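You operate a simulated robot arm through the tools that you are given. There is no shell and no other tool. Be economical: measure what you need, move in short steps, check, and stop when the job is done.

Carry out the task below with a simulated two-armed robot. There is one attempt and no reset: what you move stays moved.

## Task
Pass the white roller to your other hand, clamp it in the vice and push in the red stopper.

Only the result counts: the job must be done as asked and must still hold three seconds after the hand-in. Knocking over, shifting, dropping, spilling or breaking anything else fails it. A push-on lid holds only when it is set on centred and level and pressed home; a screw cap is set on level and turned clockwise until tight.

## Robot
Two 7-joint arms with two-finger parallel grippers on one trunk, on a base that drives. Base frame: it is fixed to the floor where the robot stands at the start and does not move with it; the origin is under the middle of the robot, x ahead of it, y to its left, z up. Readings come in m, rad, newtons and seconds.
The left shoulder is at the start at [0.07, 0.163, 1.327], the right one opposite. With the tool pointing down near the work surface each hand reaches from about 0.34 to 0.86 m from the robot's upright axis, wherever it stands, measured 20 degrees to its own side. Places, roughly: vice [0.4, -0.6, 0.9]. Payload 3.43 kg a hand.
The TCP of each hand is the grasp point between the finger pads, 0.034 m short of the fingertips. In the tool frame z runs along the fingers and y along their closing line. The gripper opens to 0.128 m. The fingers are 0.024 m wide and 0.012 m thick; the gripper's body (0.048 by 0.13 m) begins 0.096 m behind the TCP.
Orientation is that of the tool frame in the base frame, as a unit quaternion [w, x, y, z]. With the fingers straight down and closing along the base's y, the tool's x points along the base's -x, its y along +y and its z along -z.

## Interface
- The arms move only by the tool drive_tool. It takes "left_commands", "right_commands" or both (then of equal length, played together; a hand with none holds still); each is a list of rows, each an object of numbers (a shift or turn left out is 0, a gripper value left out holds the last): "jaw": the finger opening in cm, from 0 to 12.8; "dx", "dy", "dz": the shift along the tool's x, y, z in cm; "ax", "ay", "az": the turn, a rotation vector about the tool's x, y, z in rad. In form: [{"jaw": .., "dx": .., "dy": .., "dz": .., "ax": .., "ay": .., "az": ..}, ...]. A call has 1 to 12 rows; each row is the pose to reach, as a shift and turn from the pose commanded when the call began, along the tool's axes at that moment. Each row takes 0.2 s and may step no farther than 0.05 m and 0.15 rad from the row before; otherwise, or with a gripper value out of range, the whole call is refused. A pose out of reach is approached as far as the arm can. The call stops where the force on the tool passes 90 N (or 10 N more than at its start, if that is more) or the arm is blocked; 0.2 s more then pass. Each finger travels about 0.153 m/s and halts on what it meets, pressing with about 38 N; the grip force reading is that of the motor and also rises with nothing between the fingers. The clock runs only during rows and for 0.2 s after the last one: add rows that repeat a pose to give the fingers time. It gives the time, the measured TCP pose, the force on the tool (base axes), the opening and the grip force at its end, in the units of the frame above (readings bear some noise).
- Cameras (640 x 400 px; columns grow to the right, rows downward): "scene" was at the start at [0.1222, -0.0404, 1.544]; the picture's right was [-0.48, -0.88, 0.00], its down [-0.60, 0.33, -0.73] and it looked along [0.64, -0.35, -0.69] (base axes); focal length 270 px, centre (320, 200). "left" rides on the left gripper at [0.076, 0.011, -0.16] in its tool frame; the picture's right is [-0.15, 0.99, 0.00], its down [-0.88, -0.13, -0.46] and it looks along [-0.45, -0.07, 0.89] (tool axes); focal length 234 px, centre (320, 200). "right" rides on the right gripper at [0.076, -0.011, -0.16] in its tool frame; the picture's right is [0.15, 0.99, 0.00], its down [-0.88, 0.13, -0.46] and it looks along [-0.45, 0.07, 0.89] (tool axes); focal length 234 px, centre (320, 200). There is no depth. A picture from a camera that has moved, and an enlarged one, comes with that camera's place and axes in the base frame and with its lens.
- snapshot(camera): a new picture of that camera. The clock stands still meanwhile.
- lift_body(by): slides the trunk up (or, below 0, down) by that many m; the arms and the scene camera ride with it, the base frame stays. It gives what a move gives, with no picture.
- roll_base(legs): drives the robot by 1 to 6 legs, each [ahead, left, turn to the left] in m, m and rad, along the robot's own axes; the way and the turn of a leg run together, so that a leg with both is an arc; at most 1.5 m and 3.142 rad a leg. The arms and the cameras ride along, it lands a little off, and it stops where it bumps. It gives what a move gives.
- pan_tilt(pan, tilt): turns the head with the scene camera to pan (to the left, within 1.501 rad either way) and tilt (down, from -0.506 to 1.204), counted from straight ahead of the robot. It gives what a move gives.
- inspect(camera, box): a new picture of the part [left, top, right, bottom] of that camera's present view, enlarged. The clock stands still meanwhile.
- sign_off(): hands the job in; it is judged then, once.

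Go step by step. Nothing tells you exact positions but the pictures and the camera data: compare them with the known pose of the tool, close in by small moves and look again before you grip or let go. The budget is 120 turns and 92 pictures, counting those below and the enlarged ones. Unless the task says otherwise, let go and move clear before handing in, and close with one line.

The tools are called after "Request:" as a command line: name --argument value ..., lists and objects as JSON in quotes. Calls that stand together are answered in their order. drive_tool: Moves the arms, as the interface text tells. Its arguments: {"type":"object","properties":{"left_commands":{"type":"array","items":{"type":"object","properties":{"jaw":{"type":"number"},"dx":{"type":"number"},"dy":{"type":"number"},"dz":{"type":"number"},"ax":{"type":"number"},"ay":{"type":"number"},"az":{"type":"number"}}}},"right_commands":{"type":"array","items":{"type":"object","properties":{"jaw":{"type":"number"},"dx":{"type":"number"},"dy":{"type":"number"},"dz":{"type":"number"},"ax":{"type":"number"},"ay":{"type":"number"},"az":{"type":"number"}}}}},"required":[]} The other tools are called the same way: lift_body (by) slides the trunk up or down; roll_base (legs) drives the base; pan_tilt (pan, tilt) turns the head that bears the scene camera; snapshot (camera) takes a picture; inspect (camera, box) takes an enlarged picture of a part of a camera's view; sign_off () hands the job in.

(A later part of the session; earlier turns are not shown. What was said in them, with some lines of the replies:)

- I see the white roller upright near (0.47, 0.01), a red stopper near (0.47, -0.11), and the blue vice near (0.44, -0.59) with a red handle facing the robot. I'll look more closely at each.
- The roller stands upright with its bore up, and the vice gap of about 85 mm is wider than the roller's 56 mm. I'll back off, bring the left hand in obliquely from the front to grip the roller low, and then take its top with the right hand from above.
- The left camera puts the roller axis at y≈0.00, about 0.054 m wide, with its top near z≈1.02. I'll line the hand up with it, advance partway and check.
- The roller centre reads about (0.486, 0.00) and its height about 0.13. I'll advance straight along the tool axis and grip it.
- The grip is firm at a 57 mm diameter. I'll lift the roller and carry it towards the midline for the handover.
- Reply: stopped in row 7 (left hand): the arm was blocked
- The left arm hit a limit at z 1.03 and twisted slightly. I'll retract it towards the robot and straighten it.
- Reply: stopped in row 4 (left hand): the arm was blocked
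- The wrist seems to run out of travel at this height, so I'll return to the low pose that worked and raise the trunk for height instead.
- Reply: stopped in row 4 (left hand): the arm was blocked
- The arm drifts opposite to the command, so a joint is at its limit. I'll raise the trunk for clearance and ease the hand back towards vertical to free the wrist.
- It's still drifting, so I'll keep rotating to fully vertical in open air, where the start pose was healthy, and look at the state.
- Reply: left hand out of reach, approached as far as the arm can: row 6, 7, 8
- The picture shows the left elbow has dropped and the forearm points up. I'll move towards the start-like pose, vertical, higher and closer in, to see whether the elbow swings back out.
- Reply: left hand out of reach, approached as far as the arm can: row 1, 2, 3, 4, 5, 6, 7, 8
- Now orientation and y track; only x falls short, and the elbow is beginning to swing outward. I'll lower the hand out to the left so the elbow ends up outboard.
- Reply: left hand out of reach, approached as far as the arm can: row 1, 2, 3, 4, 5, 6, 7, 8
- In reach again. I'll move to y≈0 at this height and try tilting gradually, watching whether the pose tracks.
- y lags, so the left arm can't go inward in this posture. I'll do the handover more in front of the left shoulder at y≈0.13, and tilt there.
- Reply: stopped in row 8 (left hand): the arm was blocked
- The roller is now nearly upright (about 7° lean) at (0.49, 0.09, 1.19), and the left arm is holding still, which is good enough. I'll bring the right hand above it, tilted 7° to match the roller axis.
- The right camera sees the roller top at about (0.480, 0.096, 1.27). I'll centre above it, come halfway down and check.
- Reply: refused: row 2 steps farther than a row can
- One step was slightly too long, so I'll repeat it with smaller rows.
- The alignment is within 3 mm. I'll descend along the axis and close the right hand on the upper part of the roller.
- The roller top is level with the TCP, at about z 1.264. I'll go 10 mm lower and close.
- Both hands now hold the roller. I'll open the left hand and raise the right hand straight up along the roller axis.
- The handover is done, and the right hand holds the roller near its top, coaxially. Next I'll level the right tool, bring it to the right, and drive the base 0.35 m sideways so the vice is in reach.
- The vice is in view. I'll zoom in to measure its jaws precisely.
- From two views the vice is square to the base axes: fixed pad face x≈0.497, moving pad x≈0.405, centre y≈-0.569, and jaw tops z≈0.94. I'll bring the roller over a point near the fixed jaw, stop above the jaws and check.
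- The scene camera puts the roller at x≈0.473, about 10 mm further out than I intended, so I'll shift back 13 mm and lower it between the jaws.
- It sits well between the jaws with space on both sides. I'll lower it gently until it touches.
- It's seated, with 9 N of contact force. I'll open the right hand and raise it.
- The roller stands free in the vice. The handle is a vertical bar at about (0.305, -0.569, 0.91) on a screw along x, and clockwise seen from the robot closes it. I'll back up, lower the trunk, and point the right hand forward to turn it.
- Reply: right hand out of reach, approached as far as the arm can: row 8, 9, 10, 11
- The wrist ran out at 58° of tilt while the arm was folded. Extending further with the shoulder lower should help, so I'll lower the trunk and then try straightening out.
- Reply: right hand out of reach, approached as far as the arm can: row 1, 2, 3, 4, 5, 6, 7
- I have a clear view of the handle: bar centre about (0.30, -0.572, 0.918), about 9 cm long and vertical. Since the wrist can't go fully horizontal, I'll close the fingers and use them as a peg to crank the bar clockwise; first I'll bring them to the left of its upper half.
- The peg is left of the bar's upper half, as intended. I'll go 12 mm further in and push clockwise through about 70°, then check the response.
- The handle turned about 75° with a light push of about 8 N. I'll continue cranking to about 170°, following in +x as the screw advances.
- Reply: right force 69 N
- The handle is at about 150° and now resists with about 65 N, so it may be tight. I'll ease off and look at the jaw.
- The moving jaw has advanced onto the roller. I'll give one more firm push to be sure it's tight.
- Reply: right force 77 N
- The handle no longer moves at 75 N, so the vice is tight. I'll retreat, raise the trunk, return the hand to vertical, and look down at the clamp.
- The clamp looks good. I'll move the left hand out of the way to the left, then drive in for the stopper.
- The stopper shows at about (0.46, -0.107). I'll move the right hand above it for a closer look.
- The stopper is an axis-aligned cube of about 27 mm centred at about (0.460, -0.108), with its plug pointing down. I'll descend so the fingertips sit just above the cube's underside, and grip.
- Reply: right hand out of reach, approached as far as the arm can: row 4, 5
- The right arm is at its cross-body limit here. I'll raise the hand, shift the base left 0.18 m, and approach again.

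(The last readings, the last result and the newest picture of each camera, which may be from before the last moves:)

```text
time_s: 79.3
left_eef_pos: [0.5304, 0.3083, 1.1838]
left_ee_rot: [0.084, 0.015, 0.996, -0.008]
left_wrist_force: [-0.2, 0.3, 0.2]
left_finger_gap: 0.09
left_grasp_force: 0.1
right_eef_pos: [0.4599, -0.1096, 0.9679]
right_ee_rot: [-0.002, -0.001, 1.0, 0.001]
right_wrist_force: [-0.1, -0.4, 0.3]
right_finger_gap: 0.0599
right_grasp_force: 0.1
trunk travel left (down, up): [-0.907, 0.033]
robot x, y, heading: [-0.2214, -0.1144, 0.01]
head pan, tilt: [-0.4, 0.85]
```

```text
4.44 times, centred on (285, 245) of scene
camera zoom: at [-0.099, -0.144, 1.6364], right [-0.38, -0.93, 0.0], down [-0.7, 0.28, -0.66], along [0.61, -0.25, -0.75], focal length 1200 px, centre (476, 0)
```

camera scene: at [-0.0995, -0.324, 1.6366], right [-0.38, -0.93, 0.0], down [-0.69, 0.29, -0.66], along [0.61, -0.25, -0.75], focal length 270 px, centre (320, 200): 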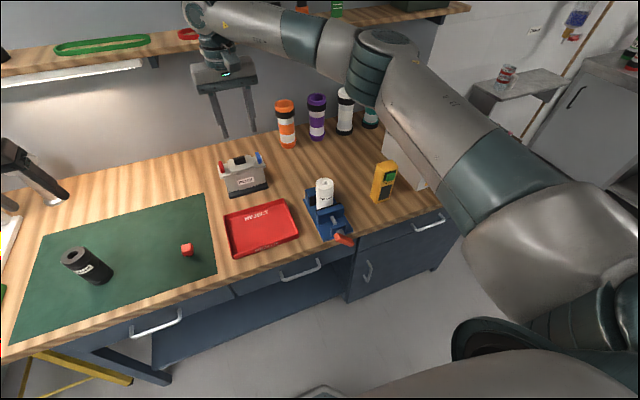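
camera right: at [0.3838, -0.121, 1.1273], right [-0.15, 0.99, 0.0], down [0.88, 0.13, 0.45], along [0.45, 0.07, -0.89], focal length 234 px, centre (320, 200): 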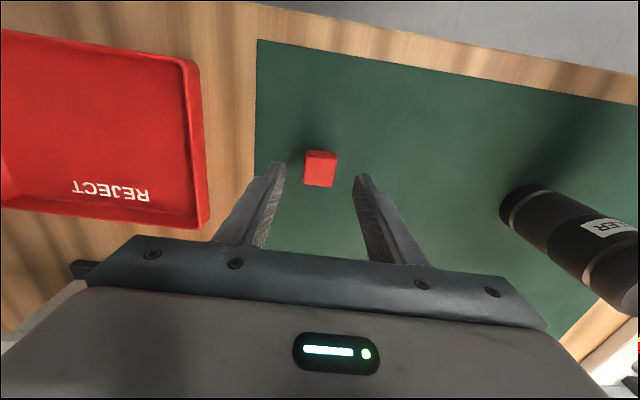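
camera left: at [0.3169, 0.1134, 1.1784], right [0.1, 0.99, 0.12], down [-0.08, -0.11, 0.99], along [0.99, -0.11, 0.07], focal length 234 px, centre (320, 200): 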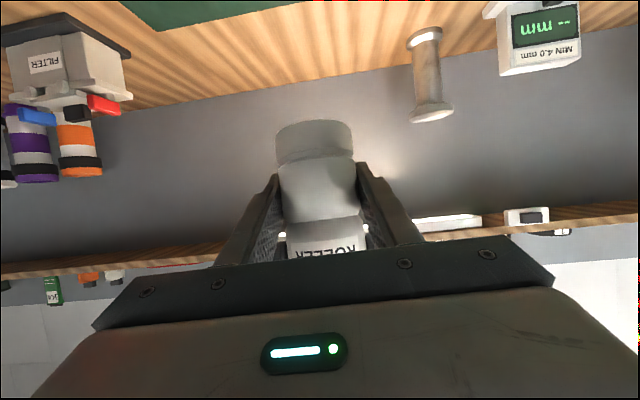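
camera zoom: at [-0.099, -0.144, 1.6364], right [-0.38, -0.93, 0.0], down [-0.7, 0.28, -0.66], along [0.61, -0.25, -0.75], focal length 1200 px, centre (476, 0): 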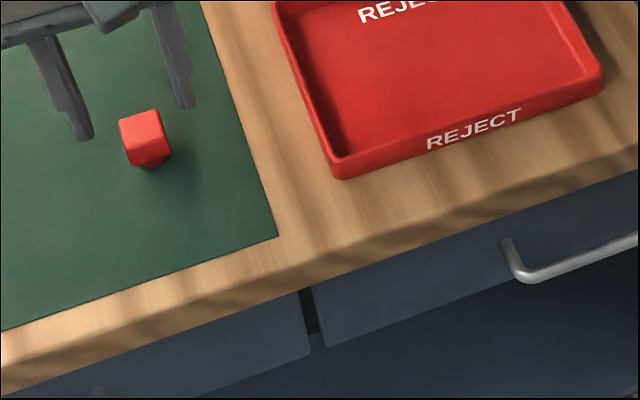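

Request:
drive_tool --right_commands '[{"dx": 0.3, "dy": 0.05, "dz": 2}, {"dx": 0.3, "dy": 0.05, "dz": 3.7}, {"dx": 0.3, "dy": 0.05, "dz": 3.7}, {"dx": 0.3, "dy": 0.05, "dz": 3.7, "jaw": 1.5}, {"dx": 0.3, "dy": 0.05, "dz": 3.7, "jaw": 1.5}, {"dx": 0.3, "dy": 0.05, "dz": 3.7, "jaw": 1.5}, {"dx": 0.3, "dy": 0.05, "dz": 3.7, "jaw": 1.5}]'

Request:
snapshot --camera "right"

Request:
inspect --camera "scene" --box '[225, 200, 285, 245]'

```text
time_s: 80.9
left_eef_pos: [0.5313, 0.3083, 1.1822]
left_ee_rot: [0.085, 0.015, 0.996, -0.009]
left_wrist_force: [0.0, -0.4, 0.4]
left_finger_gap: 0.0899
left_grasp_force: 0.0
right_eef_pos: [0.456, -0.1088, 0.9309]
right_ee_rot: [-0.001, -0.001, 1.0, 0.001]
right_wrist_force: [-0.1, -0.7, 0.3]
right_finger_gap: 0.0287
right_grasp_force: 37.7
trunk travel left (down, up): [-0.907, 0.033]
robot x, y, heading: [-0.223, -0.1136, 0.013]
head pan, tilt: [-0.4, 0.85]
```

```text
29 pictures are left
camera right: at [0.3809, -0.1206, 1.0901], right [-0.15, 0.99, 0.0], down [0.88, 0.13, 0.45], along [0.45, 0.07, -0.89], focal length 234 px, centre (320, 200)
```

right: 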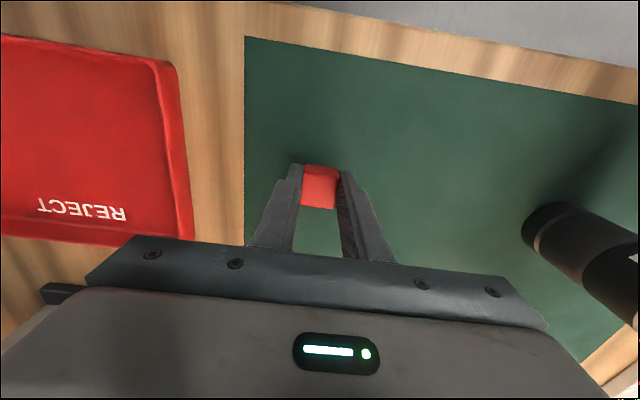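

```text
8.89 times, centred on (255, 222) of scene
camera zoom: at [-0.0989, -0.1438, 1.6363], right [-0.38, -0.93, 0.0], down [-0.7, 0.28, -0.66], along [0.61, -0.25, -0.75], focal length 2400 px, centre (898, 0)
```

zoom: 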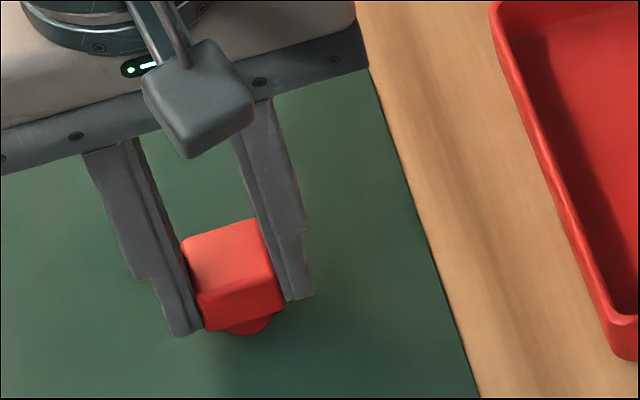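

The stopper is gripped (28.7 mm). I'll lift it, drive back towards the vice, and move above the roller.

Request:
drive_tool --right_commands '[{"dz": -4}, {"dz": -8}, {"dz": -12}, {"dz": -16}, {"dz": -20}, {"dz": -24}, {"dz": -26}, {"dz": -26}]'

Request:
roll_base --legs '[[0, -0.26, 0]]'

Request:
drive_tool --right_commands '[{"dy": -4}, {"dy": -8}, {"dy": -12}, {"dy": -16}, {"dy": -20}, {"dy": -20, "dz": 4}, {"dy": -20, "dz": 7}, {"dy": -20, "dz": 7}]'

Request:
snapshot --camera "right"

Request:
snapshot --camera "scene"

```text
time_s: 82.7
left_eef_pos: [0.5305, 0.3082, 1.1833]
left_ee_rot: [0.084, 0.015, 0.996, -0.008]
left_wrist_force: [0.3, 0.2, 0.2]
left_finger_gap: 0.0902
left_grasp_force: 0.0
right_eef_pos: [0.458, -0.1112, 1.1906]
right_ee_rot: [-0.001, -0.001, 1.0, 0.001]
right_wrist_force: [0.3, -0.9, -0.7]
right_finger_gap: 0.0285
right_grasp_force: 38.2
trunk travel left (down, up): [-0.907, 0.033]
robot x, y, heading: [-0.2188, -0.1116, 0.012]
head pan, tilt: [-0.4, 0.85]
```

```text
time_s: 84.5
left_eef_pos: [0.5366, 0.0426, 1.1822]
left_ee_rot: [0.085, 0.019, 0.996, -0.009]
left_wrist_force: [0.3, 0.4, -0.2]
left_finger_gap: 0.0898
left_grasp_force: 0.1
right_eef_pos: [0.4592, -0.3758, 1.1902]
right_ee_rot: [0.0, 0.002, 1.0, 0.001]
right_wrist_force: [-1.1, 0.0, 0.3]
right_finger_gap: 0.0286
right_grasp_force: 38.3
trunk travel left (down, up): [-0.907, 0.033]
robot x, y, heading: [-0.2182, -0.3736, 0.004]
head pan, tilt: [-0.4, 0.85]
```

```text
time_s: 86.3
left_eef_pos: [0.5349, 0.0397, 1.183]
left_ee_rot: [0.085, 0.018, 0.996, -0.008]
left_wrist_force: [0.4, -0.6, -0.6]
left_finger_gap: 0.09
left_grasp_force: 0.0
right_eef_pos: [0.4577, -0.5777, 1.1205]
right_ee_rot: [0.0, 0.003, 1.0, 0.0]
right_wrist_force: [0.6, 0.4, -0.9]
right_finger_gap: 0.0287
right_grasp_force: 37.8
trunk travel left (down, up): [-0.907, 0.033]
robot x, y, heading: [-0.2218, -0.3765, 0.005]
head pan, tilt: [-0.4, 0.85]
```

```text
27 pictures are left
camera right: at [0.3812, -0.5885, 1.2802], right [-0.14, 0.99, 0.0], down [0.88, 0.12, 0.45], along [0.45, 0.07, -0.89], focal length 234 px, centre (320, 200)
```

right: 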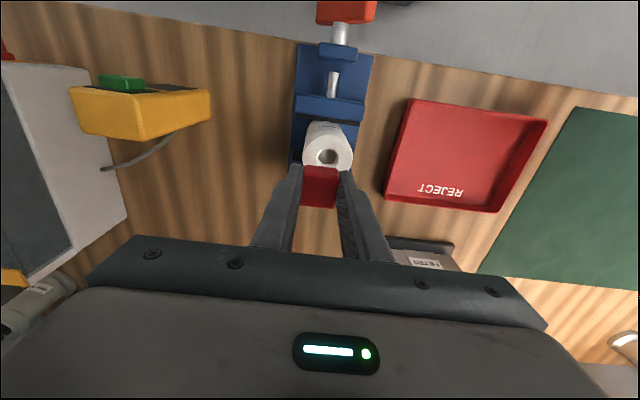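

```text
26 pictures are left
camera scene: at [-0.0981, -0.4076, 1.6364], right [-0.39, -0.92, 0.0], down [-0.69, 0.29, -0.66], along [0.61, -0.25, -0.75], focal length 270 px, centre (320, 200)
```

scene: 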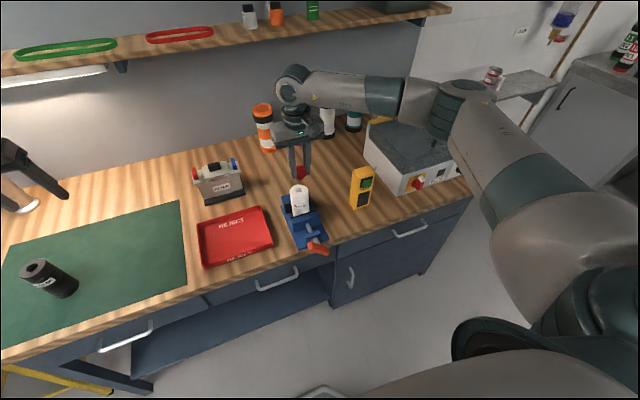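

Request:
inspect --camera "right" --box '[280, 110, 370, 220]'

Request:
inspect --camera "scene" --box '[260, 110, 350, 260]'

```text
3.64 times, centred on (325, 165) of right
camera zoom: at [0.3812, -0.5885, 1.2802], right [-0.14, 0.99, 0.0], down [0.88, 0.12, 0.45], along [0.45, 0.07, -0.89], focal length 852 px, centre (302, 327)
```

zoom: 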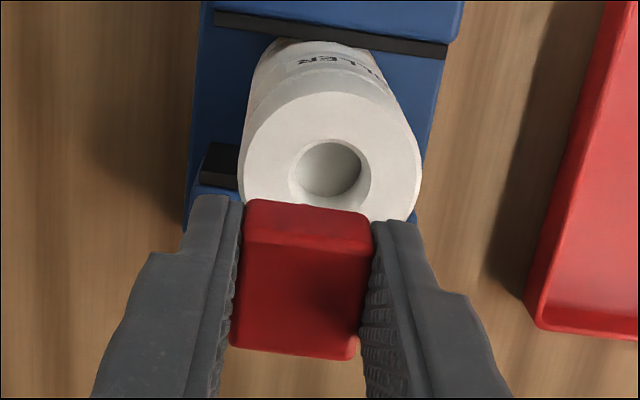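

```text
2.67 times, centred on (305, 185) of scene
camera zoom: at [-0.0981, -0.4076, 1.6364], right [-0.39, -0.92, 0.0], down [-0.69, 0.29, -0.66], along [0.61, -0.25, -0.75], focal length 720 px, centre (360, 240)
```

zoom: 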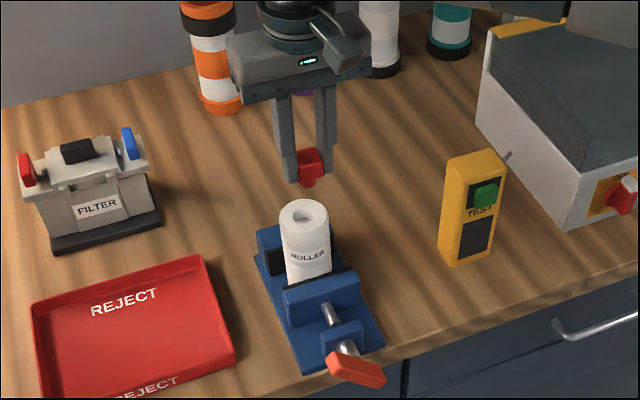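

Measured in the same camera, the bore is 1.6 mm nearer (−x) and about 8 mm left (+y) of the stopper. I'll correct for that, come down to just above the roller, and check.

Request:
drive_tool --right_commands '[{"dx": 0.16, "dy": 0.8}, {"dx": 0.16, "dy": 0.8, "dz": 2}, {"dx": 0.16, "dy": 0.8, "dz": 4}, {"dx": 0.16, "dy": 0.8, "dz": 4}]'

Request:
inspect --camera "right" --box '[270, 120, 370, 230]'

Request:
inspect --camera "scene" --box '[275, 155, 325, 215]'

```text
time_s: 87.3
left_eef_pos: [0.5354, 0.0405, 1.1835]
left_ee_rot: [0.084, 0.018, 0.996, -0.009]
left_wrist_force: [-0.3, 0.0, 0.4]
left_finger_gap: 0.0899
left_grasp_force: 0.1
right_eef_pos: [0.4547, -0.5682, 1.0795]
right_ee_rot: [-0.001, 0.003, 1.0, 0.001]
right_wrist_force: [0.0, -0.3, -0.7]
right_finger_gap: 0.0285
right_grasp_force: 38.2
trunk travel left (down, up): [-0.907, 0.033]
robot x, y, heading: [-0.2174, -0.3745, 0.004]
head pan, tilt: [-0.4, 0.85]
```

```text
3.64 times, centred on (320, 175) of right
camera zoom: at [0.3792, -0.5796, 1.2393], right [-0.14, 0.99, 0.0], down [0.88, 0.12, 0.45], along [0.45, 0.07, -0.89], focal length 852 px, centre (320, 291)
```

zoom: 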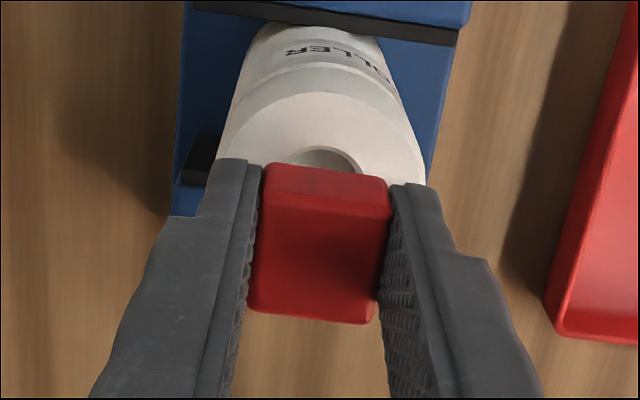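

```text
6.67 times, centred on (300, 185) of scene
camera zoom: at [-0.0973, -0.4067, 1.6364], right [-0.39, -0.92, 0.0], down [-0.69, 0.29, -0.66], along [0.61, -0.25, -0.75], focal length 1800 px, centre (453, 300)
```

zoom: 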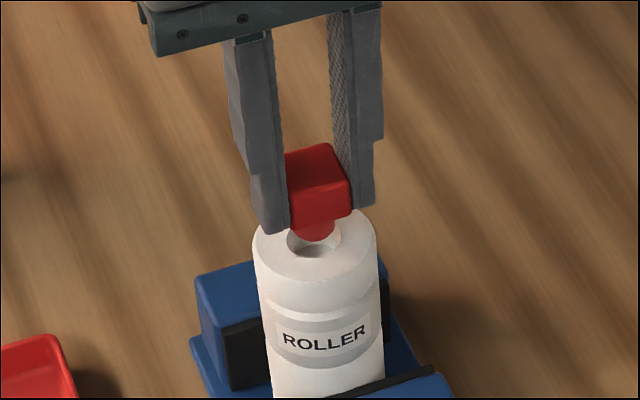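

Both views agree the stopper should go about 3 mm further (+x), while y is fine. I'll shift, lower close to the rim, and check again.

Request:
drive_tool --right_commands '[{"dx": -0.3}, {"dx": -0.3, "dz": 0.5}, {"dx": -0.3, "dz": 0.8}, {"dx": -0.3, "dz": 0.8}]'

Request:
inspect --camera "scene" --box '[275, 155, 325, 215]'

```text
time_s: 88.3
left_eef_pos: [0.5347, 0.0403, 1.1835]
left_ee_rot: [0.085, 0.018, 0.996, -0.008]
left_wrist_force: [0.6, 0.5, -0.1]
left_finger_gap: 0.09
left_grasp_force: 0.0
right_eef_pos: [0.4591, -0.569, 1.0715]
right_ee_rot: [-0.001, 0.002, 1.0, 0.001]
right_wrist_force: [-0.7, -0.4, -0.5]
right_finger_gap: 0.0285
right_grasp_force: 38.3
trunk travel left (down, up): [-0.907, 0.033]
robot x, y, heading: [-0.2148, -0.3749, 0.004]
head pan, tilt: [-0.4, 0.85]
```

```text
6.67 times, centred on (300, 185) of scene
camera zoom: at [-0.0973, -0.4069, 1.6364], right [-0.39, -0.92, 0.0], down [-0.69, 0.29, -0.66], along [0.61, -0.25, -0.75], focal length 1800 px, centre (453, 300)
```

zoom: 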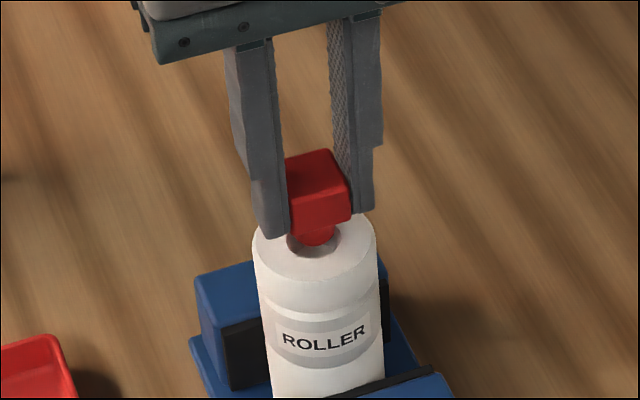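

The plug is centred over the bore in the scene view. I'll lower it gently in.

Request:
drive_tool --right_commands '[{"dz": 0.3}, {"dz": 0.6}, {"dz": 0.8}, {"dz": 0.8}]'

Request:
inspect --camera "scene" --box '[275, 155, 325, 215]'

```text
time_s: 89.3
left_eef_pos: [0.5346, 0.0399, 1.1832]
left_ee_rot: [0.084, 0.018, 0.996, -0.008]
left_wrist_force: [-0.5, 0.5, -0.9]
left_finger_gap: 0.09
left_grasp_force: 0.1
right_eef_pos: [0.4581, -0.5699, 1.064]
right_ee_rot: [-0.001, 0.003, 1.0, 0.001]
right_wrist_force: [-5.1, 0.3, 2.5]
right_finger_gap: 0.0286
right_grasp_force: 37.8
trunk travel left (down, up): [-0.907, 0.033]
robot x, y, heading: [-0.2199, -0.3743, 0.006]
head pan, tilt: [-0.4, 0.85]
```

```text
6.67 times, centred on (300, 185) of scene
camera zoom: at [-0.098, -0.4071, 1.6364], right [-0.39, -0.92, 0.0], down [-0.69, 0.29, -0.66], along [0.61, -0.25, -0.75], focal length 1800 px, centre (453, 300)
```

zoom: 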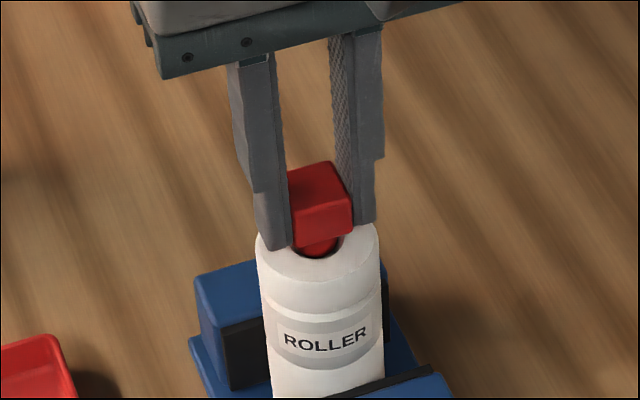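

It's entering the bore with a light sideways reaction (−x). I'll ease 1 mm back and press on down.

Request:
drive_tool --right_commands '[{"dx": 0.12}, {"dx": 0.12, "dz": 0.3}, {"dx": 0.12, "dz": 0.6}, {"dx": 0.12, "dz": 0.6}]'

```text
time_s: 90.3
left_eef_pos: [0.5345, 0.0413, 1.1835]
left_ee_rot: [0.084, 0.017, 0.996, -0.009]
left_wrist_force: [-0.3, -0.2, -0.3]
left_finger_gap: 0.0904
left_grasp_force: 0.0
right_eef_pos: [0.4572, -0.5687, 1.0597]
right_ee_rot: [-0.001, 0.003, 1.0, 0.001]
right_wrist_force: [-1.8, -0.4, 6.1]
right_finger_gap: 0.0288
right_grasp_force: 38.3
trunk travel left (down, up): [-0.907, 0.033]
robot x, y, heading: [-0.2175, -0.3793, 0.006]
head pan, tilt: [-0.4, 0.85]
```

Request:
drive_tool --right_commands '[{"dz": 0.3}, {"dz": 0.6}, {"dz": 0.9}, {"dz": 1.2}, {"dz": 1.2}]'

Request:
inspect --camera "scene" --box '[275, 155, 325, 215]'

```text
time_s: 91.5
left_eef_pos: [0.5296, 0.0417, 1.1879]
left_ee_rot: [0.087, 0.018, 0.996, -0.008]
left_wrist_force: [0.2, 0.2, 0.8]
left_finger_gap: 0.0899
left_grasp_force: 0.0
right_eef_pos: [0.4573, -0.5707, 1.055]
right_ee_rot: [0.006, 0.004, 1.0, 0.002]
right_wrist_force: [-1.1, -7.1, 59.5]
right_finger_gap: 0.0286
right_grasp_force: 38.3
trunk travel left (down, up): [-0.907, 0.033]
robot x, y, heading: [-0.2165, -0.3751, 0.003]
head pan, tilt: [-0.4, 0.85]
```

```text
6.67 times, centred on (300, 185) of scene
camera zoom: at [-0.1062, -0.4059, 1.6376], right [-0.39, -0.92, 0.0], down [-0.69, 0.29, -0.66], along [0.61, -0.26, -0.75], focal length 1800 px, centre (453, 300)
```

zoom: 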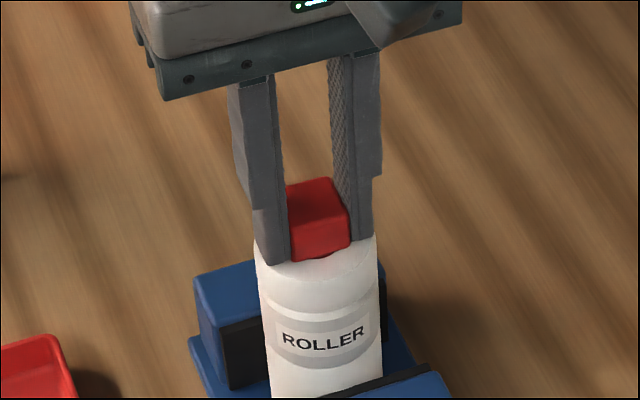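

The cube is down at the roller face with 60 N of resistance. I'll release, rise, and inspect whether it's fully home.

Request:
drive_tool --right_commands '[{"dz": -0.9}, {"dz": -0.9, "jaw": 6}, {"dz": -0.9, "jaw": 6}, {"dz": -4}, {"dz": -8}, {"dz": -8}]'

Request:
inspect --camera "scene" --box '[275, 165, 325, 225]'

Request:
inspect --camera "right" --box '[270, 90, 370, 200]'

```text
time_s: 92.9
left_eef_pos: [0.536, 0.0397, 1.1825]
left_ee_rot: [0.084, 0.018, 0.996, -0.009]
left_wrist_force: [-0.3, 0.2, 0.0]
left_finger_gap: 0.0896
left_grasp_force: 0.1
right_eef_pos: [0.458, -0.5696, 1.1239]
right_ee_rot: [-0.003, 0.003, 1.0, 0.0]
right_wrist_force: [0.0, 0.4, 0.0]
right_finger_gap: 0.0599
right_grasp_force: 0.0
trunk travel left (down, up): [-0.907, 0.033]
robot x, y, heading: [-0.2165, -0.3785, 0.006]
head pan, tilt: [-0.4, 0.85]
```

```text
6.67 times, centred on (300, 195) of scene
camera zoom: at [-0.0965, -0.4073, 1.6362], right [-0.39, -0.92, 0.0], down [-0.69, 0.29, -0.66], along [0.61, -0.25, -0.75], focal length 1800 px, centre (453, 233)
```

zoom: 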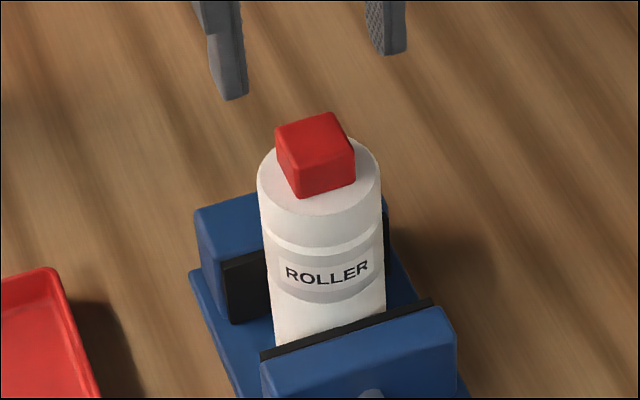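

```text
3.64 times, centred on (320, 145) of right
camera zoom: at [0.3824, -0.5813, 1.2843], right [-0.14, 0.99, 0.0], down [0.88, 0.12, 0.45], along [0.45, 0.07, -0.89], focal length 852 px, centre (320, 400)
```

zoom: 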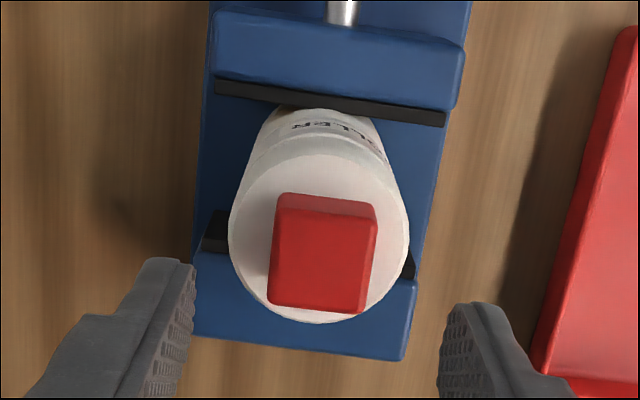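

The stopper looks centred and flush. For certainty I'll close the fingers and press on its top.

Request:
drive_tool --right_commands '[{"jaw": 0}, {"jaw": 0}, {"dz": 3}, {"dz": 4.2}, {"dz": 4.8}, {"dz": 5.4}, {"dz": 6}, {"dz": 6}]'

Request:
inspect --camera "scene" --box '[275, 165, 325, 225]'

```text
time_s: 94.7
left_eef_pos: [0.53, 0.0409, 1.1873]
left_ee_rot: [0.087, 0.018, 0.996, -0.008]
left_wrist_force: [0.0, -0.1, 0.1]
left_finger_gap: 0.09
left_grasp_force: 0.0
right_eef_pos: [0.4573, -0.5678, 1.079]
right_ee_rot: [0.007, 0.003, 1.0, 0.002]
right_wrist_force: [5.0, -7.1, 65.9]
right_finger_gap: 0.0002
right_grasp_force: 32.9
trunk travel left (down, up): [-0.907, 0.033]
robot x, y, heading: [-0.2196, -0.3768, 0.001]
head pan, tilt: [-0.4, 0.85]
```

```text
6.67 times, centred on (300, 195) of scene
camera zoom: at [-0.1056, -0.4059, 1.6377], right [-0.39, -0.92, 0.0], down [-0.69, 0.29, -0.66], along [0.61, -0.26, -0.75], focal length 1800 px, centre (453, 233)
```

zoom: 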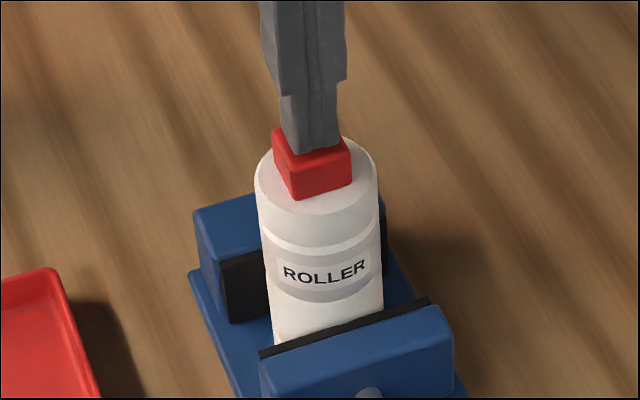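

It held solidly at 66 N with no further travel, so it is home. I'll rise clear and take a last look.

Request:
drive_tool --right_commands '[{"dz": -0.5}, {"dz": -3}, {"dz": -7}, {"dz": -11}, {"dz": -15}, {"dz": -15}]'

Request:
snapshot --camera "scene"

Request:
snapshot --camera "right"

```text
time_s: 96.1
left_eef_pos: [0.5352, 0.0397, 1.184]
left_ee_rot: [0.085, 0.018, 0.996, -0.01]
left_wrist_force: [-0.3, 1.3, -0.1]
left_finger_gap: 0.0899
left_grasp_force: 0.0
right_eef_pos: [0.4579, -0.5717, 1.2154]
right_ee_rot: [-0.002, 0.003, 1.0, 0.0]
right_wrist_force: [-0.1, -0.4, -0.1]
right_finger_gap: 0.0001
right_grasp_force: 33.0
trunk travel left (down, up): [-0.907, 0.033]
robot x, y, heading: [-0.2184, -0.3768, 0.004]
head pan, tilt: [-0.4, 0.85]
```

```text
15 pictures are left
camera scene: at [-0.098, -0.4073, 1.6364], right [-0.39, -0.92, 0.0], down [-0.69, 0.29, -0.66], along [0.61, -0.25, -0.75], focal length 270 px, centre (320, 200)
```

scene: 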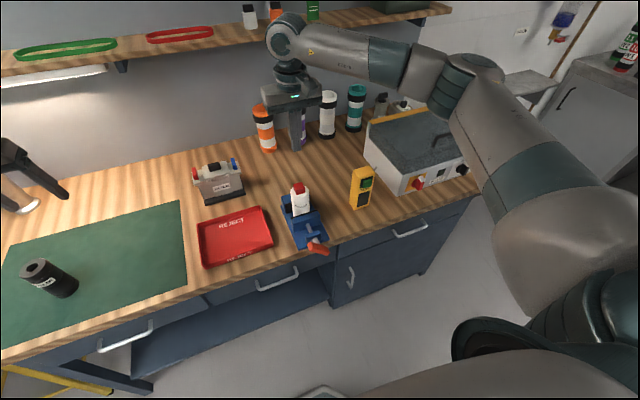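

```text
14 pictures are left
camera right: at [0.3817, -0.582, 1.3754], right [-0.14, 0.99, 0.0], down [0.88, 0.12, 0.45], along [0.45, 0.07, -0.89], focal length 234 px, centre (320, 200)
```

right: 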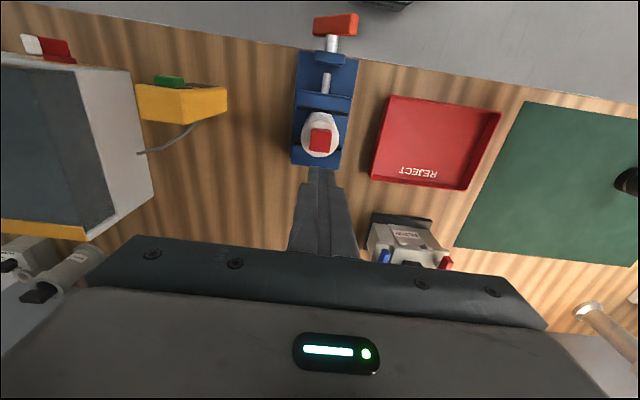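

The roller is clamped upright in the vice, the stopper is flush and centred, everything else looks undisturbed, and both hands are clear. I'll hand it in.

Request:
sign_off

```text
The job is handed in.
```

I passed the white roller from the left hand to the right, clamped it upright in the vice and pushed the red stopper in flush. The job is handed in; the result of the judging wasn't shown to me.
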